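You operate a simulated robot arm through the tools that you are given. There is no shell and no other tool.

The job below is to be done with a simulated robot arm. You get a single attempt, and the scene is never put back.

TASK
Switch the stove on, steam the cups in the pot and heat the steel kettle to 95 C.

Only the result counts: the job must be done as asked and must still hold three seconds after the hand-in. Knocking over, shifting, dropping, spilling or breaking anything else fails it.

THE ROBOT
A 7-joint arm with a two-finger parallel gripper, fixed in place. Base frame: the origin is on the floor under the middle of its stand, x ahead of it, y to its left, z up. Units: mm, degrees, N and s.
With the tool pointing down near the work surface it reaches from about 240 to 680 mm from the base axis. Its first joint turns from -66.0 to 66.0 degrees. Payload 2.4 kg.
The tool frame sits at the grasp point between the pads (the TCP): z along the fingers, y along the line on which they close. The tips reach 30 mm beyond it. Largest opening 94 mm; finger width 28, thickness 10; the body of the gripper, 50 by 96 mm, starts 55 mm behind the TCP.
Orientation is that of the tool frame in the base frame, as a unit quaternion [w, x, y, z]. With the fingers straight down and closing along the base's y, the tool's x points along the base's -x, its y along +y and its z along -z.

THE INTERFACE
- The arm moves only by the tool drive_tool. Its argument "moves" is a list of rows, each an object (a shift or turn left out is 0, a gripper value left out holds the last) with "dp": the shift along the tool's x, y, z in mm, a list of three; "rot": the turn, a rotation vector about the tool's x, y, z in degrees, a list of three; "hand": the finger opening in mm, from 0 to 94. In form: [{"dp": [dx, dy, dz], "rot": [ax, ay, az], "hand": hand}, ...]. A call has 1 to 20 rows; each row shifts and turns the commanded pose from where the row before left it, along the tool's axes as they then stand. A row lasts 0.2 s, in which the tool goes at most 50 mm and 8.6 degrees; a call with a longer step from one row to the next is refused whole, and so is a gripper value outside its range. Where a pose cannot be reached the arm comes as near as it can. A force on the tool above 40 N (or 10 N above the force at the start of the call, whichever is more), or a blocked arm, ends the call early, and 0.2 s more pass. Each finger travels about 153 mm/s and halts on what it meets, pressing with about 43 N; the grip force reading is that of the motor and also rises with nothing between the fingers. The clock runs only during rows and for 0.2 s after the last one: add rows that do not move to give the fingers time. It gives the time, the measured TCP pose, the force on the tool (base axes), the opening and the grip force at its end, in the units of the frame above (readings bear some noise), with the torque about the TCP (base axes, N m) and any sound that the robot's microphone picked up.
- Cameras (640 x 400 px; columns grow to the right, rows downward): "scene" is fixed at [47.5, 479.7, 1453.4]; the picture's right is [-0.67, -0.74, 0.00], its down [-0.35, 0.32, -0.88] and it looks along [0.65, -0.59, -0.48] (base axes); focal length 334 px, centre (320, 200). "wrist" rides on the gripper at [76, 14, -103] in the tool frame; the picture's right is [-0.18, 0.98, 0.00], its down [-0.75, -0.14, -0.64] and it looks along [-0.63, -0.12, 0.77] (tool axes); focal length 243 px, centre (320, 200). There is no depth. A picture from a camera that has moved, and an enlarged one, comes with that camera's place and axes in the base frame and with its lens.
- snapshot(camera): a new picture of that camera. No time passes.
- close_up(camera, box): a new picture of the part [left, top, right, bottom] of that camera's present view, enlarged. No time passes.
- job_done(): hands the job in; it is judged then, once.

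Places have to be worked out from the pictures, the camera data and where the tool is seen. Open the gripper and draw the arm clear of the work before you hand the job in, unless the task says otherwise.

The tools are called after "Request:" as a command line: name --argument value ..., lists and objects as JSON in quotes. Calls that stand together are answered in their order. drive_tool: Moves the arm, as the interface text tells. Its arguments: {"type":"object","properties":{"moves":{"type":"array","items":{"type":"object","properties":{"dp":{"type":"array","items":{"type":"number"}},"rot":{"type":"array","items":{"type":"number"}},"hand":{"type":"number"}}}}},"required":["moves"]} The other tools are called the same way: snapshot (camera) takes a picture; close_up (camera, box) takes an enlarged picture of a part of a camera's view; job_done () hands the job in.

At the start:

```text
time: 0.0
tool_pos: [456.9, 73.2, 1207.0]
tool_rot: [0.0, 0.001, 1.0, 0.0]
ft_force: [0.3, 1.1, -0.2]
ft_torque: [0.0, -0.02, 0.05]
gripper_width: 94.1
grasp_force: 0.1
```

scene: 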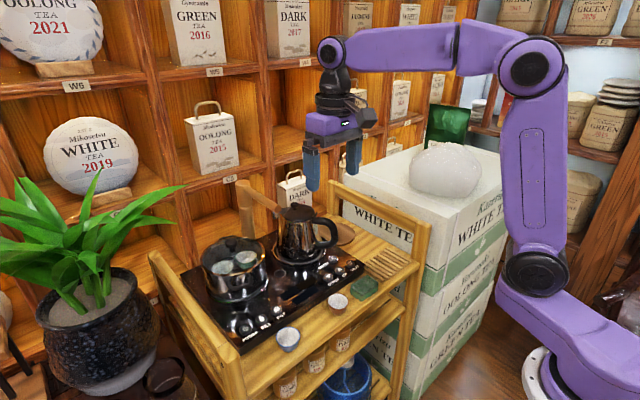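
wrist: 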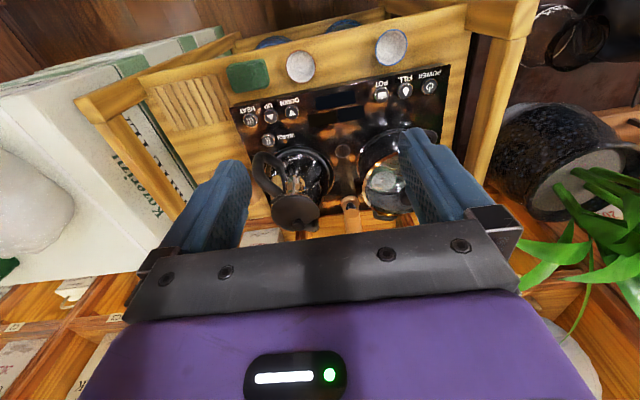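

I'll begin by looking closely at the stove panel and the objects from both cameras.

Request:
close_up --camera "scene" --box '[180, 180, 380, 360]'

Request:
close_up --camera "wrist" --box '[220, 20, 470, 240]'

Request:
close_up --camera "scene" --box '[190, 230, 290, 350]'

```text
2.22 times, centred on (280, 270) of scene
camera zoom: at [47.5, 479.7, 1453.4], right [-0.67, -0.74, 0.0], down [-0.35, 0.32, -0.88], along [0.65, -0.59, -0.48], focal length 742 px, centre (409, 44)
```

zoom: 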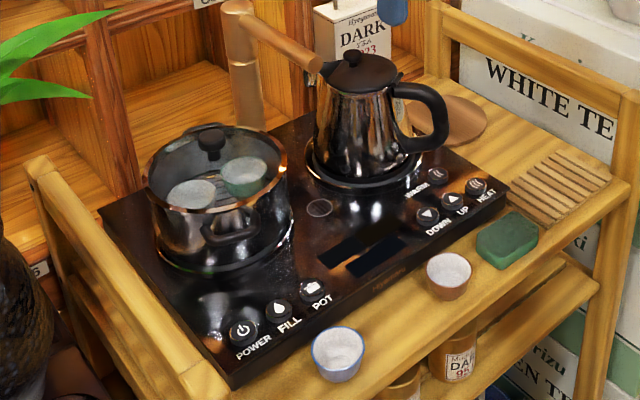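

```text
1.82 times, centred on (345, 130) of wrist
camera zoom: at [381.1, 86.0, 1309.4], right [0.18, 0.98, 0.0], down [0.75, -0.14, 0.64], along [0.63, -0.12, -0.77], focal length 441 px, centre (274, 327)
```

zoom: 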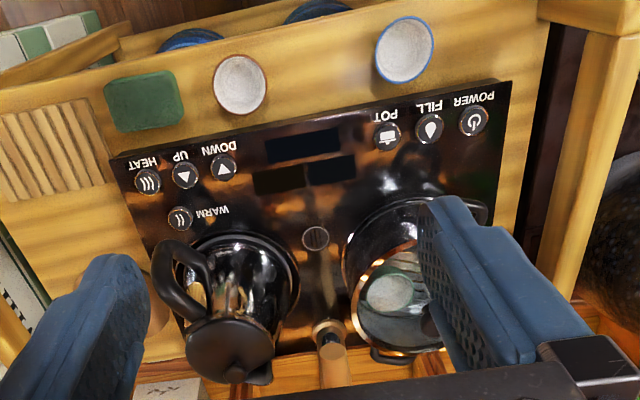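

```text
3.33 times, centred on (240, 290) of scene
camera zoom: at [47.5, 479.7, 1453.4], right [-0.67, -0.74, 0.0], down [-0.35, 0.32, -0.88], along [0.65, -0.59, -0.48], focal length 1113 px, centre (587, -100)
```

zoom: 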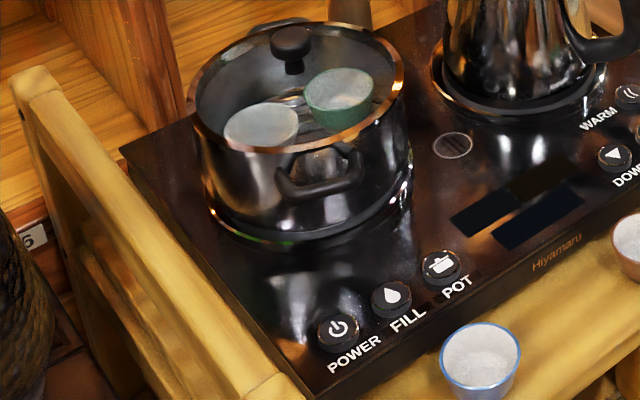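

The buttons triangulate to about z≈843. POWER is near (538, 256), FILL (537, 213), POT (537, 170), DOWN (538, 1), UP (538, -41), HEAT (539, -82) and WARM (585, -62). I'll close the fingers and move to a hover above POWER.

Request:
drive_tool --moves '[{"dp": [-10.2, 22.9, 30.9], "hand": 0}, {"dp": [-10.2, 22.9, 30.9]}, {"dp": [-10.2, 22.9, 30.9]}, {"dp": [-10.2, 22.9, 30.9]}, {"dp": [-10.2, 22.9, 30.9]}, {"dp": [-10.2, 22.9, 30.9]}, {"dp": [-10.2, 22.9, 30.9]}, {"dp": [-10.2, 22.9, 30.9]}, {}, {}]'

```text
time: 2.2
tool_pos: [538.2, 256.9, 960.6]
tool_rot: [0.0, 0.001, 1.0, 0.0]
ft_force: [-0.9, -0.1, -0.5]
ft_torque: [0.0, -0.01, -0.01]
gripper_width: 0.2
grasp_force: 33.0
```

The tool is at (538, 257, 961). Next I'll check from both cameras how the tip lines up with the POWER button and whether it clears the rail.

Request:
snapshot --camera "scene"

Request:
snapshot --camera "wrist"

Request:
close_up --camera "scene" --box '[160, 220, 320, 360]'

```text
taken
```

scene: 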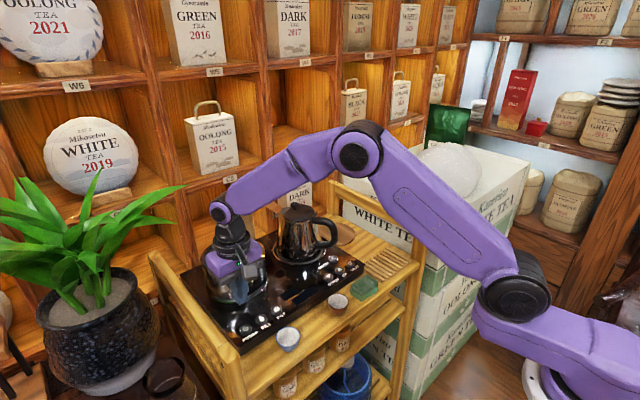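

```text
taken
camera wrist: at [462.6, 269.3, 1062.3], right [0.18, 0.98, 0.0], down [0.75, -0.14, 0.64], along [0.63, -0.12, -0.77], focal length 243 px, centre (320, 200)
```

wrist: 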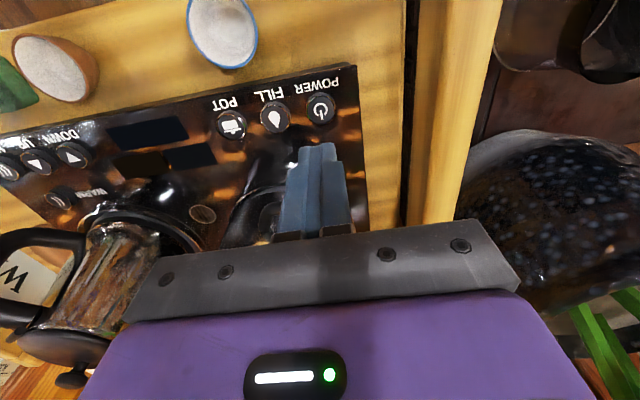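

```text
2.86 times, centred on (240, 290) of scene
camera zoom: at [47.5, 479.7, 1453.4], right [-0.67, -0.74, 0.0], down [-0.35, 0.32, -0.88], along [0.65, -0.59, -0.48], focal length 954 px, centre (549, -57)
```

zoom: 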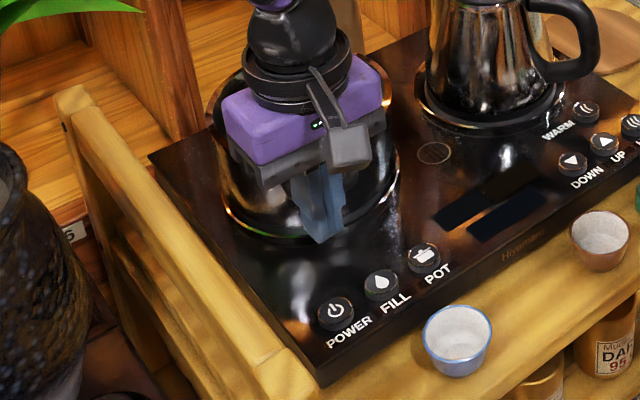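

A fresh ray puts POWER at (538, 255). I'll lower the tip to about 15 mm above the panel and check.

Request:
drive_tool --moves '[{"dp": [0, -1, 25]}, {"dp": [0, 0, 25]}, {"dp": [0, 0, 20]}, {}]'

Request:
close_up --camera "scene" --box '[180, 240, 320, 360]'

Request:
snapshot --camera "wrist"

```text
time: 3.2
tool_pos: [540.0, 254.4, 889.3]
tool_rot: [0.0, 0.0, 1.0, 0.0]
ft_force: [-0.6, 0.5, 0.8]
ft_torque: [0.0, -0.01, 0.0]
gripper_width: 0.0
grasp_force: 33.2
```

```text
3.33 times, centred on (250, 300) of scene
camera zoom: at [47.5, 479.7, 1453.4], right [-0.67, -0.74, 0.0], down [-0.35, 0.32, -0.88], along [0.65, -0.59, -0.48], focal length 1113 px, centre (553, -133)
```

zoom: 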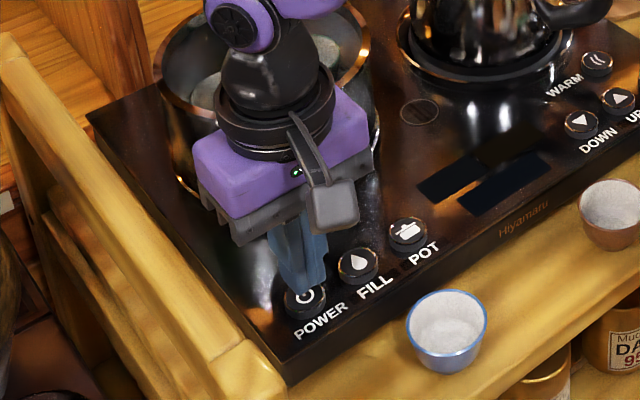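

```text
taken
camera wrist: at [463.0, 268.6, 991.6], right [0.18, 0.98, 0.0], down [0.75, -0.14, 0.64], along [0.63, -0.12, -0.77], focal length 243 px, centre (320, 200)
```

wrist: 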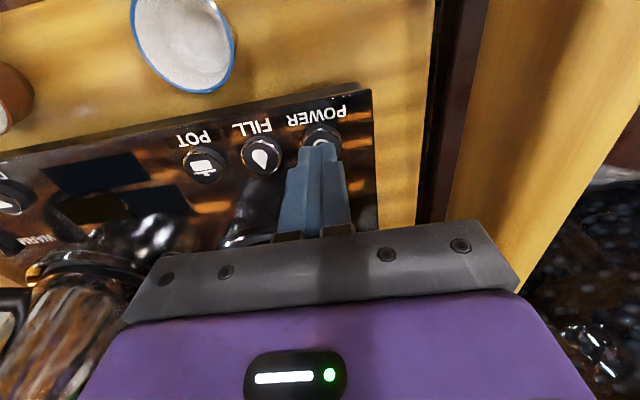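

The tip is centred over POWER with about 15 mm to go. I'll go down in small steps and watch the force.

Request:
drive_tool --moves '[{"dp": [1, 0, 8]}, {"dp": [0, 0, 4]}, {"dp": [0, 0, 2]}, {"dp": [0, 0, 2]}]'

```text
time: 4.2
tool_pos: [539.0, 253.2, 874.5]
tool_rot: [0.0, 0.0, 1.0, 0.001]
ft_force: [-2.4, -1.9, 7.7]
ft_torque: [-0.03, 0.07, 0.01]
gripper_width: 0.0
grasp_force: 33.0
heard: click
```

I heard a click at TCP z≈874.5 with about 8 N, so the button registered. I'll lift off and look at the display.

Request:
drive_tool --moves '[{"dp": [0, 0, -10]}, {"dp": [0, 0, -20]}, {"dp": [0, 0, -20]}, {}]'

Request:
close_up --camera "scene" --box '[220, 230, 380, 350]'

Request:
snapshot --camera "wrist"

```text
time: 5.2
tool_pos: [538.5, 254.2, 923.5]
tool_rot: [0.0, -0.001, 1.0, 0.0]
ft_force: [1.1, 0.8, -0.1]
ft_torque: [-0.01, 0.02, 0.01]
gripper_width: 0.1
grasp_force: 33.2
```

```text
3.33 times, centred on (300, 290) of scene
camera zoom: at [47.5, 479.7, 1453.4], right [-0.67, -0.74, 0.0], down [-0.35, 0.32, -0.88], along [0.65, -0.59, -0.48], focal length 1113 px, centre (387, -100)
```

zoom: 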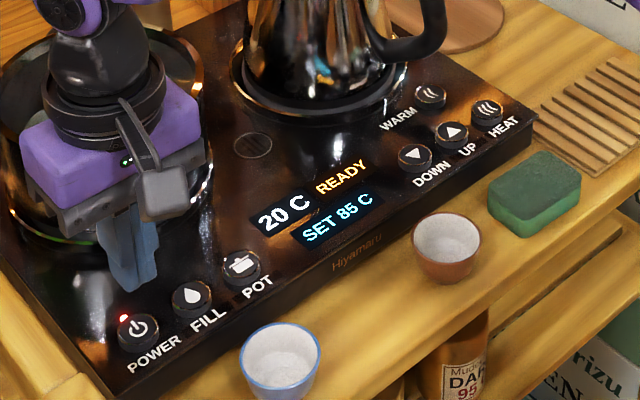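

```text
taken
camera wrist: at [461.4, 267.7, 1025.7], right [0.18, 0.98, 0.0], down [0.75, -0.14, 0.64], along [0.63, -0.12, -0.77], focal length 243 px, centre (320, 200)
```

wrist: 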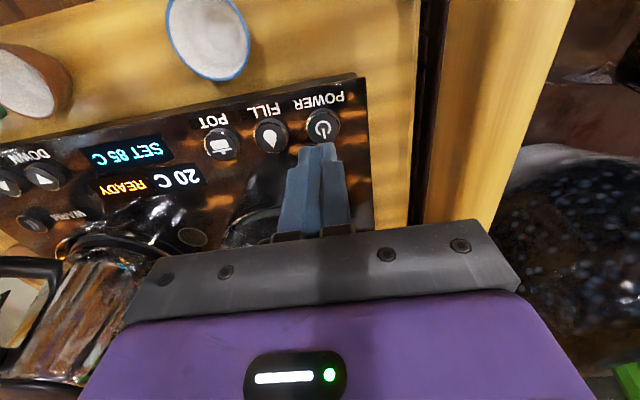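

The stove is on: the panel reads "20 C READY" and "SET 85 C", and the power LED is lit. Next I'll move over to POT, at about (538, 171), and press it the same way.

Request:
drive_tool --moves '[{"dp": [0, -28, 0]}, {"dp": [0, -28, 0]}, {"dp": [0, -27.5, 0]}, {"dp": [0, 0, 20]}, {"dp": [0, 0, 15]}, {}]'

Request:
close_up --camera "scene" --box '[190, 220, 350, 340]'

Request:
snapshot --camera "wrist"

```text
time: 6.6
tool_pos: [538.6, 173.0, 889.5]
tool_rot: [0.0, 0.001, 1.0, 0.0]
ft_force: [-0.6, -0.4, 0.8]
ft_torque: [-0.03, 0.01, 0.02]
gripper_width: 0.0
grasp_force: 33.1
```

```text
3.33 times, centred on (270, 280) of scene
camera zoom: at [47.5, 479.7, 1453.4], right [-0.67, -0.74, 0.0], down [-0.35, 0.32, -0.88], along [0.65, -0.59, -0.48], focal length 1113 px, centre (487, -67)
```

zoom: 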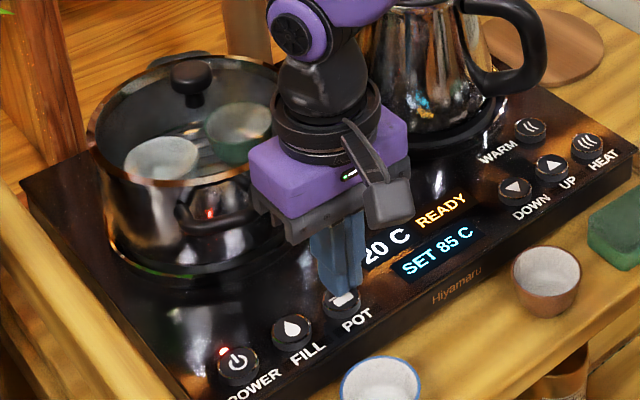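

```text
taken
camera wrist: at [462.2, 185.1, 991.1], right [0.18, 0.98, 0.0], down [0.75, -0.14, 0.64], along [0.63, -0.12, -0.77], focal length 243 px, centre (320, 200)
```

wrist: 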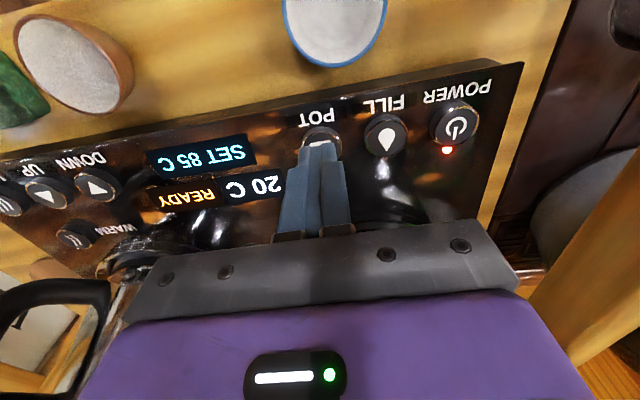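

The tip is centred over POT, so I'll press it with the same profile and lift off.

Request:
drive_tool --moves '[{"dp": [0, 0, 8]}, {"dp": [0, 0, 4]}, {"dp": [0, 0, 2]}, {"dp": [0, 0, 2]}]'

```text
time: 7.6
tool_pos: [539.5, 170.3, 873.6]
tool_rot: [0.0, 0.0, 1.0, 0.0]
ft_force: [-2.6, 0.1, 9.4]
ft_torque: [-0.02, 0.09, 0.02]
gripper_width: 0.0
grasp_force: 32.8
heard: click
```

A click again. I'll lift off and check the panel.

Request:
drive_tool --moves '[{"dp": [0, 0, -10]}, {"dp": [0, 0, -20]}, {"dp": [0, 0, -20]}, {}]'

Request:
close_up --camera "scene" --box '[190, 220, 350, 340]'

Request:
snapshot --camera "wrist"

```text
time: 8.6
tool_pos: [538.4, 170.3, 923.5]
tool_rot: [0.0, 0.0, 1.0, 0.0]
ft_force: [-0.1, 0.2, -0.4]
ft_torque: [0.01, 0.02, 0.0]
gripper_width: 0.3
grasp_force: 33.1
```

```text
3.33 times, centred on (270, 280) of scene
camera zoom: at [47.5, 479.7, 1453.4], right [-0.67, -0.74, 0.0], down [-0.35, 0.32, -0.88], along [0.65, -0.59, -0.48], focal length 1113 px, centre (487, -67)
```

zoom: 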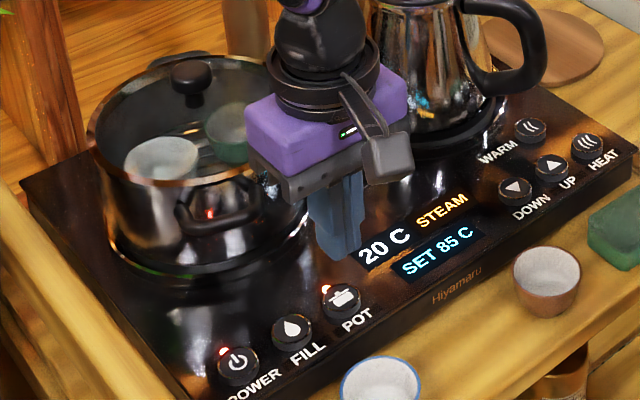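

```text
taken
camera wrist: at [461.6, 184.4, 1025.0], right [0.18, 0.98, 0.0], down [0.75, -0.14, 0.64], along [0.63, -0.12, -0.77], focal length 243 px, centre (320, 200)
```

wrist: 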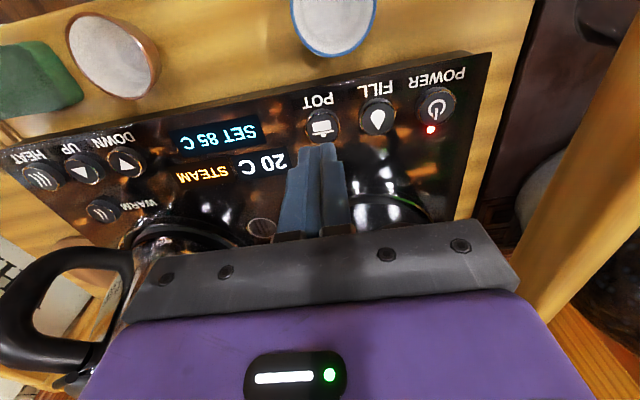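

The panel now shows STEAM and the POT LED is lit. To raise the set point from 85 to 95 I'll move to UP at about (538, -42). The kettle handle's nearest point is at about (578, -67), so I'll bias x slightly toward the robot to keep the gripper body clear of it.

Request:
drive_tool --moves '[{"dp": [6, -30, 0]}, {"dp": [0, -36.4, 0]}, {"dp": [0, -36.4, 0]}, {"dp": [0, -36.4, 0]}, {"dp": [0, -36.4, 0]}, {"dp": [0, -36.4, 0]}, {}]'

Request:
close_up --camera "scene" --box '[240, 200, 400, 320]'

Request:
snapshot --camera "wrist"

```text
time: 10.2
tool_pos: [531.9, -42.1, 924.6]
tool_rot: [-0.001, 0.0, 1.0, 0.0]
ft_force: [-0.1, 0.5, 0.0]
ft_torque: [0.02, 0.0, 0.0]
gripper_width: 0.0
grasp_force: 33.0
```

```text
3.33 times, centred on (320, 260) of scene
camera zoom: at [47.5, 479.7, 1453.4], right [-0.67, -0.74, 0.0], down [-0.35, 0.32, -0.88], along [0.65, -0.59, -0.48], focal length 1113 px, centre (320, 0)
```

zoom: 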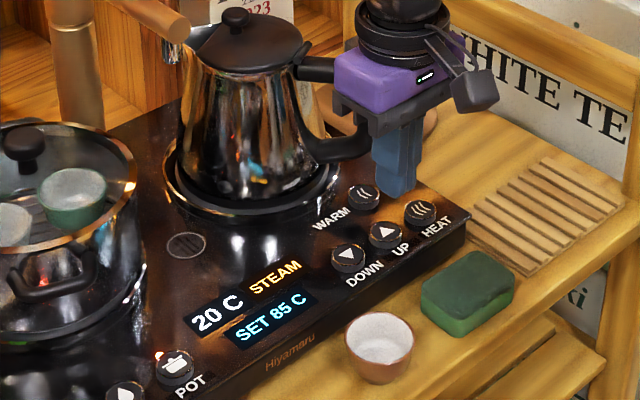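

```text
taken
camera wrist: at [454.7, -28.0, 1025.8], right [0.18, 0.98, 0.0], down [0.75, -0.14, 0.64], along [0.63, -0.12, -0.77], focal length 243 px, centre (320, 200)
```

wrist: 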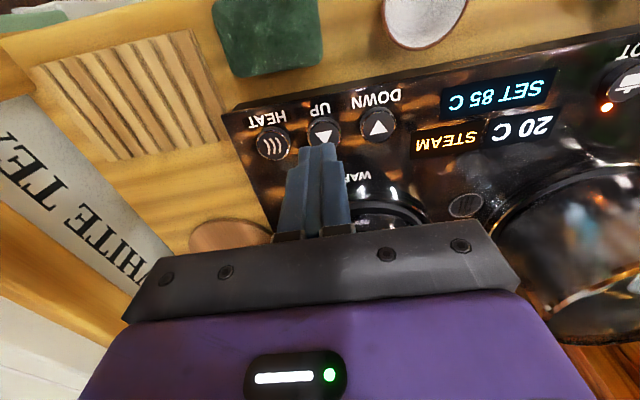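

UP is at about (536, -41), directly below the tip. I'll go down, press it once and lift, then see how much the set point changes.

Request:
drive_tool --moves '[{"dp": [0, 1, 20]}, {"dp": [0, 0, 16]}, {"dp": [0, 0, 8]}, {"dp": [0, 0, 3]}, {"dp": [0, 0, 2]}, {"dp": [0, 0, 2]}]'

Request:
close_up --camera "scene" --box '[240, 200, 400, 320]'

```text
time: 11.6
tool_pos: [532.2, -41.4, 872.8]
tool_rot: [0.0, -0.001, 1.0, 0.0]
ft_force: [-1.9, -0.3, 11.6]
ft_torque: [0.0, -0.01, -0.02]
gripper_width: 0.3
grasp_force: 33.0
heard: click
```

```text
3.33 times, centred on (320, 260) of scene
camera zoom: at [47.2, 479.7, 1453.4], right [-0.67, -0.74, 0.0], down [-0.35, 0.32, -0.88], along [0.65, -0.59, -0.48], focal length 1113 px, centre (320, 0)
```

zoom: 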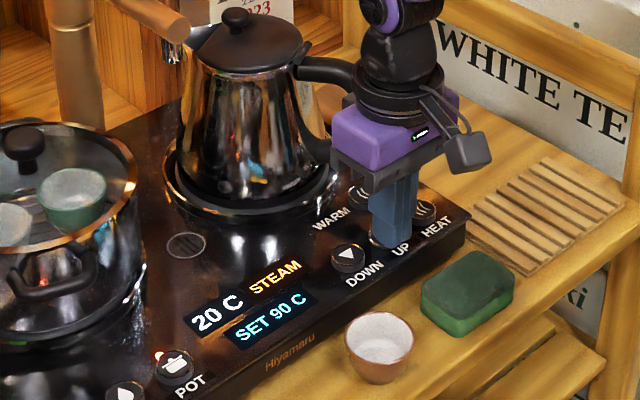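

The display went to SET 90 C, so each press adds 5 C. I'll lift off, press once more, and check again.

Request:
drive_tool --moves '[{"dp": [0, 0, -6]}, {"dp": [0, 0, -9]}, {}, {}]'

Request:
close_up --camera "scene" --box '[240, 200, 400, 320]'

```text
time: 12.6
tool_pos: [532.6, -41.4, 887.0]
tool_rot: [0.0, 0.0, 1.0, 0.0]
ft_force: [0.7, -0.6, 0.0]
ft_torque: [-0.01, 0.04, 0.02]
gripper_width: 0.1
grasp_force: 33.6
```

```text
3.33 times, centred on (320, 260) of scene
camera zoom: at [47.5, 479.7, 1453.4], right [-0.67, -0.74, 0.0], down [-0.35, 0.32, -0.88], along [0.65, -0.59, -0.48], focal length 1113 px, centre (320, 0)
```

zoom: 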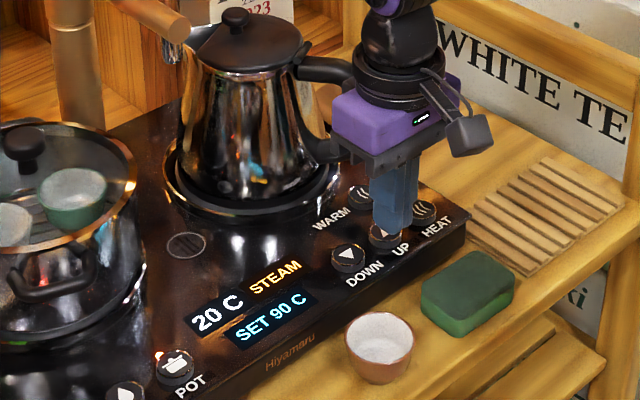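

It held at SET 90 after lifting. Pressing UP a second time.

Request:
drive_tool --moves '[{"dp": [0, 0, 8]}, {"dp": [0, 0, 3]}, {"dp": [0, 0, 2]}, {"dp": [0, 0, 2]}]'

Request:
close_up --camera "scene" --box '[240, 200, 400, 320]'

```text
time: 13.6
tool_pos: [533.6, -41.0, 873.1]
tool_rot: [0.001, 0.0, 1.0, 0.001]
ft_force: [-3.5, -1.3, 13.5]
ft_torque: [-0.02, -0.01, 0.02]
gripper_width: 0.1
grasp_force: 32.9
heard: click
```

```text
3.33 times, centred on (320, 260) of scene
camera zoom: at [47.2, 479.7, 1453.4], right [-0.67, -0.74, 0.0], down [-0.35, 0.32, -0.88], along [0.65, -0.59, -0.48], focal length 1113 px, centre (320, 0)
```

zoom: 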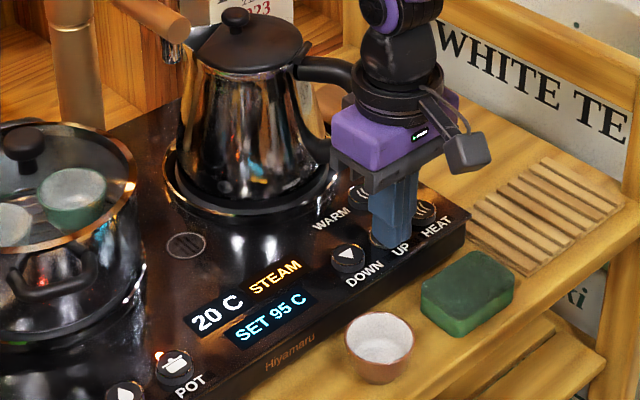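

SET now reads 95 C. I'll lift off and move over to HEAT at about (538, -82).

Request:
drive_tool --moves '[{"dp": [0, 0, -8]}, {"dp": [0, 0, -22]}, {"dp": [0, -20.5, 0]}, {"dp": [0, -20.5, 0]}, {}]'

Request:
close_up --camera "scene" --box '[240, 200, 400, 320]'

Request:
snapshot --camera "wrist"

```text
time: 14.8
tool_pos: [532.5, -80.5, 901.6]
tool_rot: [-0.001, 0.0, 1.0, 0.0]
ft_force: [-0.3, 0.2, 0.3]
ft_torque: [0.01, -0.04, -0.03]
gripper_width: 0.0
grasp_force: 32.8
```

```text
3.33 times, centred on (320, 260) of scene
camera zoom: at [47.5, 479.7, 1453.4], right [-0.67, -0.74, 0.0], down [-0.35, 0.32, -0.88], along [0.65, -0.59, -0.48], focal length 1113 px, centre (320, 0)
```

zoom: 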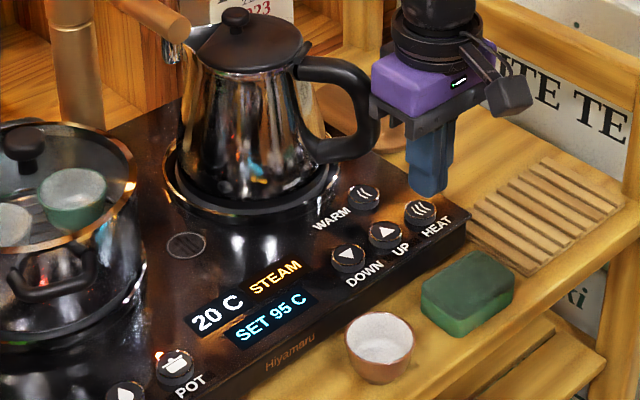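

```text
taken
camera wrist: at [455.3, -67.6, 1004.1], right [0.18, 0.98, 0.0], down [0.75, -0.14, 0.64], along [0.63, -0.12, -0.77], focal length 243 px, centre (320, 200)
```

wrist: 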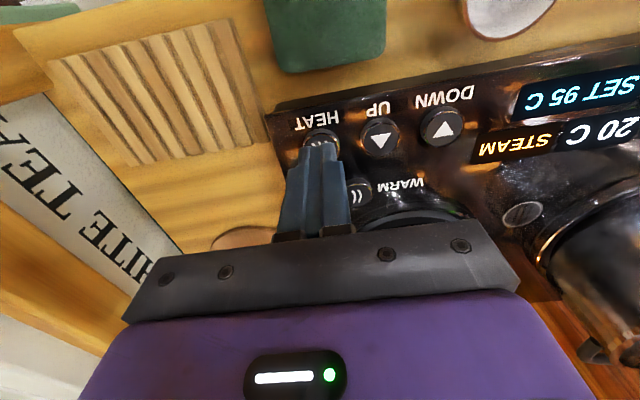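

The tip is over HEAT and clear of WARM and the handle, with SET holding at 95 C. I'll press HEAT.

Request:
drive_tool --moves '[{"dp": [0, 0, 14]}, {"dp": [0, 0, 8]}, {"dp": [0, 0, 3]}, {"dp": [0, 0, 2]}, {"dp": [0, 0, 2]}]'

Request:
close_up --camera "scene" --box '[240, 200, 400, 320]'

```text
time: 16.0
tool_pos: [532.5, -81.3, 873.8]
tool_rot: [0.0, 0.0, 1.0, 0.0]
ft_force: [-1.7, 0.7, 9.4]
ft_torque: [0.0, -0.01, 0.03]
gripper_width: 0.0
grasp_force: 32.7
heard: click
```

```text
3.33 times, centred on (320, 260) of scene
camera zoom: at [47.3, 479.7, 1453.4], right [-0.67, -0.74, 0.0], down [-0.35, 0.32, -0.88], along [0.65, -0.59, -0.48], focal length 1113 px, centre (320, 0)
```

zoom: 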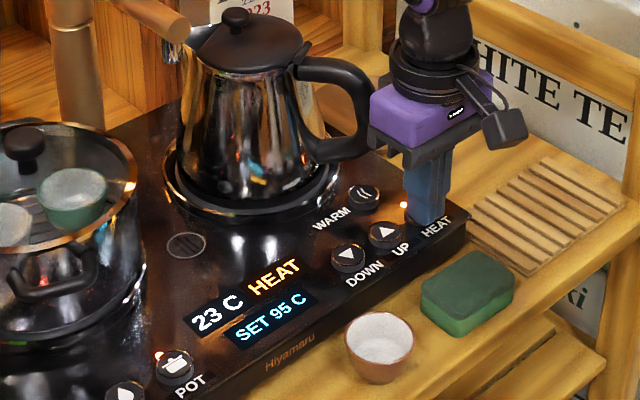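

HEAT is lit and the temperature is already up to 23 C. I'll lift straight up, draw back toward the robot, and watch the temperature climb.

Request:
drive_tool --moves '[{"dp": [0, 0, -10]}, {"dp": [0, 0, -30]}, {"dp": [10, 0, -40]}, {"dp": [20, 15, -40]}, {"dp": [20, 20, -40]}, {"dp": [20, 20, -40]}, {"dp": [10, 20, -40]}, {"dp": [0, 20, -40]}, {"hand": 94}, {}, {}]'

Request:
snapshot --camera "scene"

Request:
close_up --camera "scene" --box '[180, 190, 380, 340]'

Request:
snapshot --camera "wrist"

```text
time: 18.4
tool_pos: [453.6, 14.4, 1152.3]
tool_rot: [0.0, 0.0, 1.0, 0.0]
ft_force: [0.5, 0.2, -0.6]
ft_torque: [0.02, -0.01, 0.02]
gripper_width: 93.9
grasp_force: 0.1
```

```text
taken
```

scene: 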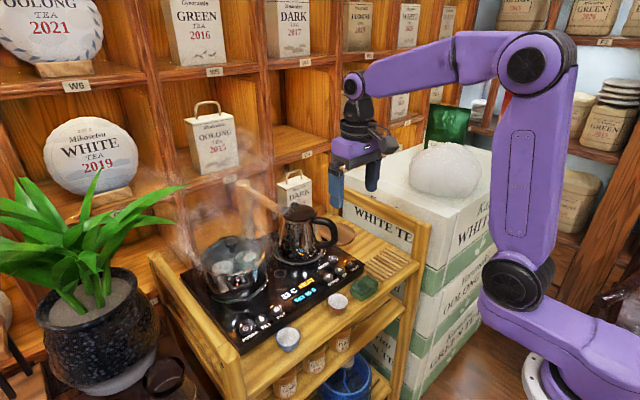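

```text
2.67 times, centred on (280, 265) of scene
camera zoom: at [47.5, 479.7, 1453.4], right [-0.67, -0.74, 0.0], down [-0.35, 0.32, -0.88], along [0.65, -0.59, -0.48], focal length 890 px, centre (427, 27)
```

zoom: 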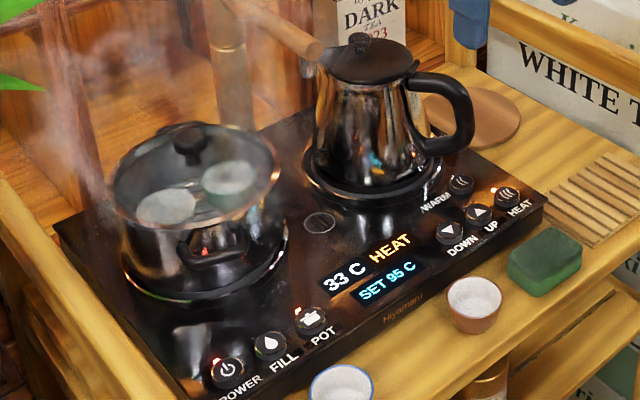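

```text
taken
camera wrist: at [377.0, 27.6, 1253.8], right [0.18, 0.98, 0.0], down [0.75, -0.14, 0.64], along [0.63, -0.12, -0.77], focal length 243 px, centre (320, 200)
```

wrist: 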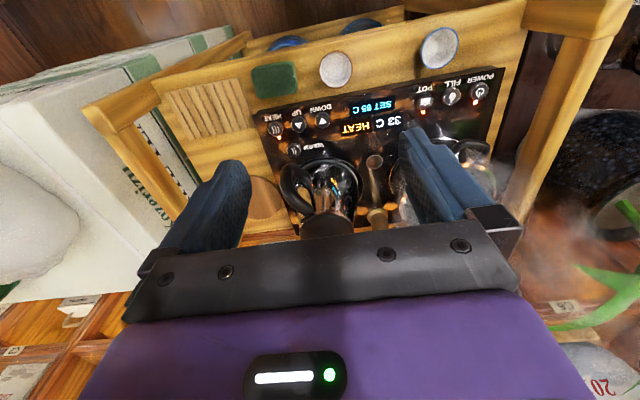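

The pot is steaming, the POT and HEAT LEDs are lit, and the kettle is at 33 C and rising about 4 C/s. I'll wait in place for it to reach 95 C.

Request:
drive_tool --moves '[{}, {}, {}, {}, {}, {}, {}, {}, {}, {}, {}, {}, {}, {}, {}, {}, {}, {}, {}, {}]'

Request:
close_up --camera "scene" --box '[180, 190, 380, 340]'

```text
time: 22.6
tool_pos: [453.8, 14.1, 1152.6]
tool_rot: [0.001, -0.001, 1.0, 0.0]
ft_force: [1.5, -0.4, 0.1]
ft_torque: [-0.02, 0.0, -0.02]
gripper_width: 94.0
grasp_force: 0.0
```

```text
2.67 times, centred on (280, 265) of scene
camera zoom: at [47.5, 479.7, 1453.4], right [-0.67, -0.74, 0.0], down [-0.35, 0.32, -0.88], along [0.65, -0.59, -0.48], focal length 890 px, centre (427, 27)
```

zoom: 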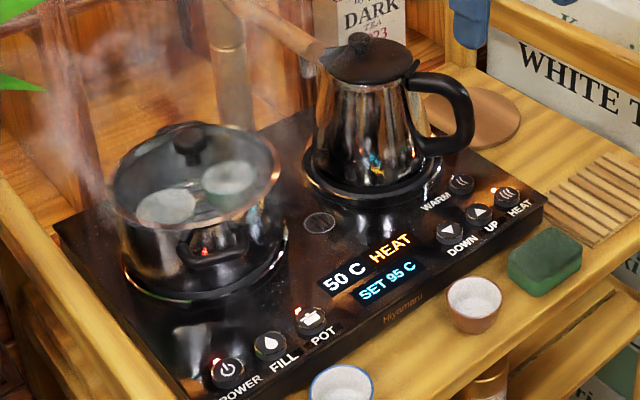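

50 C at t=22.6 and everything looks steady. I'll keep waiting, since roughly 11 s remain.

Request:
drive_tool --moves '[{}, {}, {}, {}, {}, {}, {}, {}, {}, {}, {}, {}, {}, {}, {}, {}, {}, {}, {}, {}]'

Request:
close_up --camera "scene" --box '[180, 190, 380, 340]'

```text
time: 26.8
tool_pos: [453.6, 13.9, 1151.6]
tool_rot: [0.0, -0.001, 1.0, 0.0]
ft_force: [0.3, -0.7, -0.1]
ft_torque: [0.02, -0.02, -0.03]
gripper_width: 94.0
grasp_force: 0.0
```

```text
2.67 times, centred on (280, 265) of scene
camera zoom: at [47.5, 479.7, 1453.4], right [-0.67, -0.74, 0.0], down [-0.35, 0.32, -0.88], along [0.65, -0.59, -0.48], focal length 890 px, centre (427, 27)
```

zoom: 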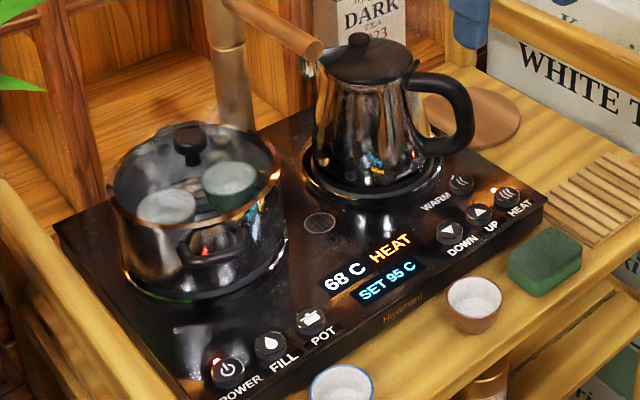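

At 68 C the POT LED has gone out and the steam has stopped, so its cycle has either finished or been cut off. I'll look closer at the pot and the panel.

Request:
close_up --camera "scene" --box '[200, 225, 300, 300]'

Request:
close_up --camera "scene" --box '[240, 270, 340, 345]'

Request:
snapshot --camera "wrist"

```text
5.33 times, centred on (250, 262) of scene
camera zoom: at [47.5, 479.7, 1453.4], right [-0.67, -0.74, 0.0], down [-0.35, 0.32, -0.88], along [0.65, -0.59, -0.48], focal length 1781 px, centre (693, -133)
```

zoom: 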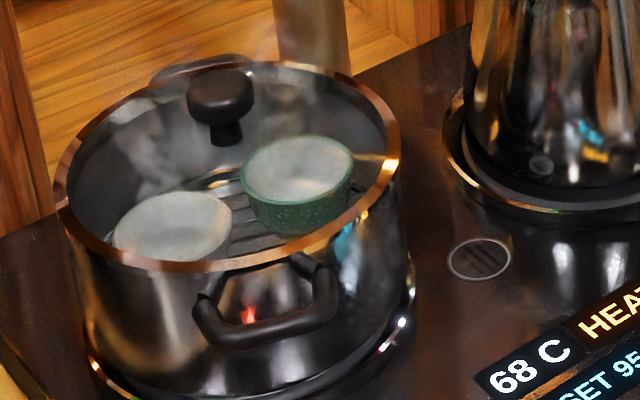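

```text
5.33 times, centred on (290, 308) of scene
camera zoom: at [47.5, 479.7, 1453.4], right [-0.67, -0.74, 0.0], down [-0.35, 0.32, -0.88], along [0.65, -0.59, -0.48], focal length 1781 px, centre (480, -373)
```

zoom: 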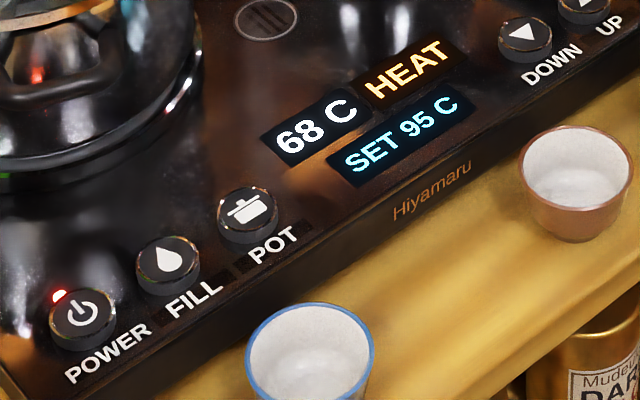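

```text
taken
camera wrist: at [377.0, 27.5, 1253.7], right [0.18, 0.98, 0.0], down [0.75, -0.14, 0.64], along [0.63, -0.12, -0.77], focal length 243 px, centre (320, 200)
```

wrist: 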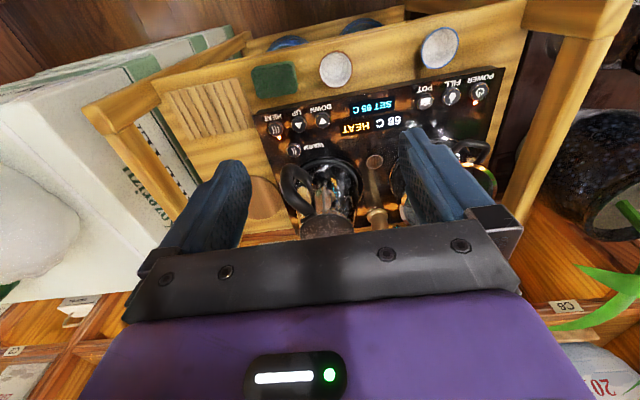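

The cups still have wisps of steam around them and there's no error on the panel, which fits a timed steam cycle that has finished. I'll keep waiting for the kettle and watch how the status changes.

Request:
drive_tool --moves '[{}, {}, {}, {}, {}, {}, {}, {}, {}, {}, {}, {}, {}, {}, {}, {}, {}, {}, {}, {}]'

Request:
close_up --camera "scene" --box '[180, 190, 380, 340]'

```text
time: 31.0
tool_pos: [453.9, 14.4, 1151.6]
tool_rot: [0.0, 0.0, 1.0, 0.0]
ft_force: [0.0, 0.2, 0.7]
ft_torque: [0.0, -0.01, 0.01]
gripper_width: 94.1
grasp_force: 0.1
```

```text
2.67 times, centred on (280, 265) of scene
camera zoom: at [47.5, 479.7, 1453.4], right [-0.67, -0.74, 0.0], down [-0.35, 0.32, -0.88], along [0.65, -0.59, -0.48], focal length 890 px, centre (427, 27)
```

zoom: 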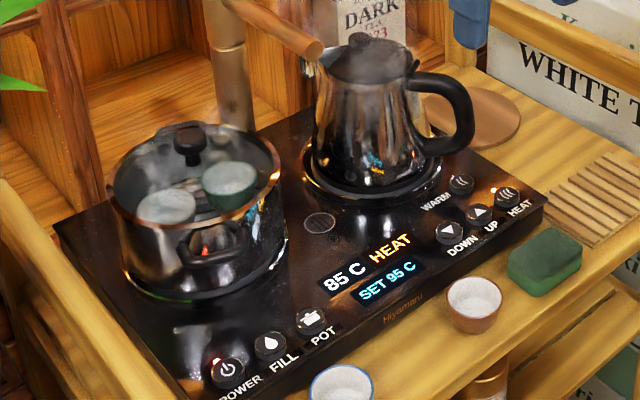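

85 C now, with steam coming off the kettle. About 2.5 s more should bring it to 95.

Request:
drive_tool --moves '[{}, {}, {}, {}, {}, {}, {}, {}, {}, {}, {}, {}, {}]'

Request:
close_up --camera "scene" --box '[180, 190, 380, 340]'

```text
time: 33.8
tool_pos: [453.5, 12.8, 1151.6]
tool_rot: [0.0, 0.0, 1.0, 0.001]
ft_force: [0.3, 0.9, -0.5]
ft_torque: [-0.02, -0.02, -0.01]
gripper_width: 93.9
grasp_force: 0.0
```

```text
2.67 times, centred on (280, 265) of scene
camera zoom: at [47.5, 479.7, 1453.4], right [-0.67, -0.74, 0.0], down [-0.35, 0.32, -0.88], along [0.65, -0.59, -0.48], focal length 890 px, centre (427, 27)
```

zoom: 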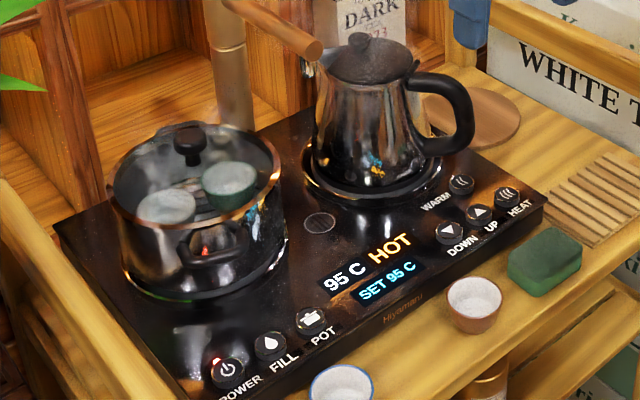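

The panel reads "95 C HOT" with SET 95 C, and the HEAT LED has gone off by itself, so the cycle completed the same way the POT one did. I'll pause briefly to confirm the temperature holds and nothing else has moved.

Request:
drive_tool --moves '[{}, {}, {}, {}, {}]'

Request:
close_up --camera "scene" --box '[180, 190, 380, 340]'

Request:
snapshot --camera "scene"

```text
time: 35.0
tool_pos: [454.2, 14.3, 1152.3]
tool_rot: [0.0, 0.0, 1.0, 0.0]
ft_force: [-0.2, -0.4, -0.5]
ft_torque: [0.01, -0.01, 0.0]
gripper_width: 94.2
grasp_force: 0.0
```

```text
2.67 times, centred on (280, 265) of scene
camera zoom: at [47.5, 479.7, 1453.4], right [-0.67, -0.74, 0.0], down [-0.35, 0.32, -0.88], along [0.65, -0.59, -0.48], focal length 890 px, centre (427, 27)
```

zoom: 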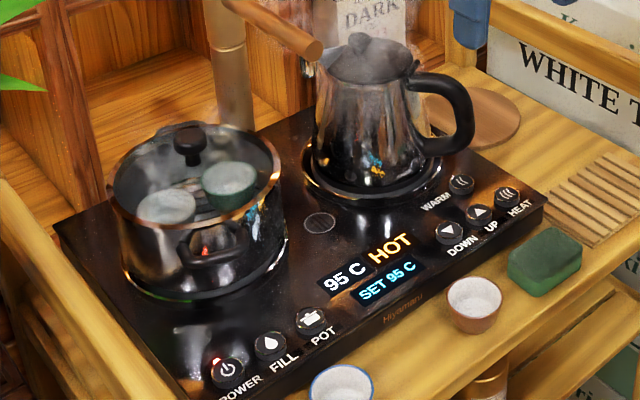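

```text
taken
```

scene: 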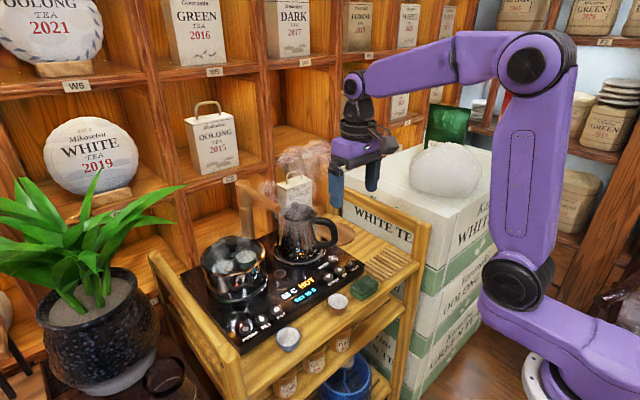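

The kettle is holding at 95 C (HOT) with SET 95 C. The stove is on, the pot's steam cycle has run, the gripper is open and clear, and nothing else has moved, so I'm handing in.

Request:
job_done

```text
The job is handed in.
```

The stove is on, the cups have been steamed and the kettle is at 95 C. I've handed the job in but haven't had a verdict back.

- **Stove:** I pressed POWER once and its LED is still lit.
- **Cups:** I pressed POT, the panel showed STEAM, and the pot steamed visibly. After roughly 15–19 seconds its LED went out by itself with no error. I took that as the end of a timed cycle, but the panel never said so.
- **Kettle:** I raised the set point from 85 to 95 C with two presses of UP, then pressed HEAT. It climbed to 95 C and the panel changed to HOT. Just over a second later, right before hand-in, it still read 95 C.

I didn't press FILL or WARM. Nothing else moved in the pictures, and the arm was open and clear of the stove at hand-in.
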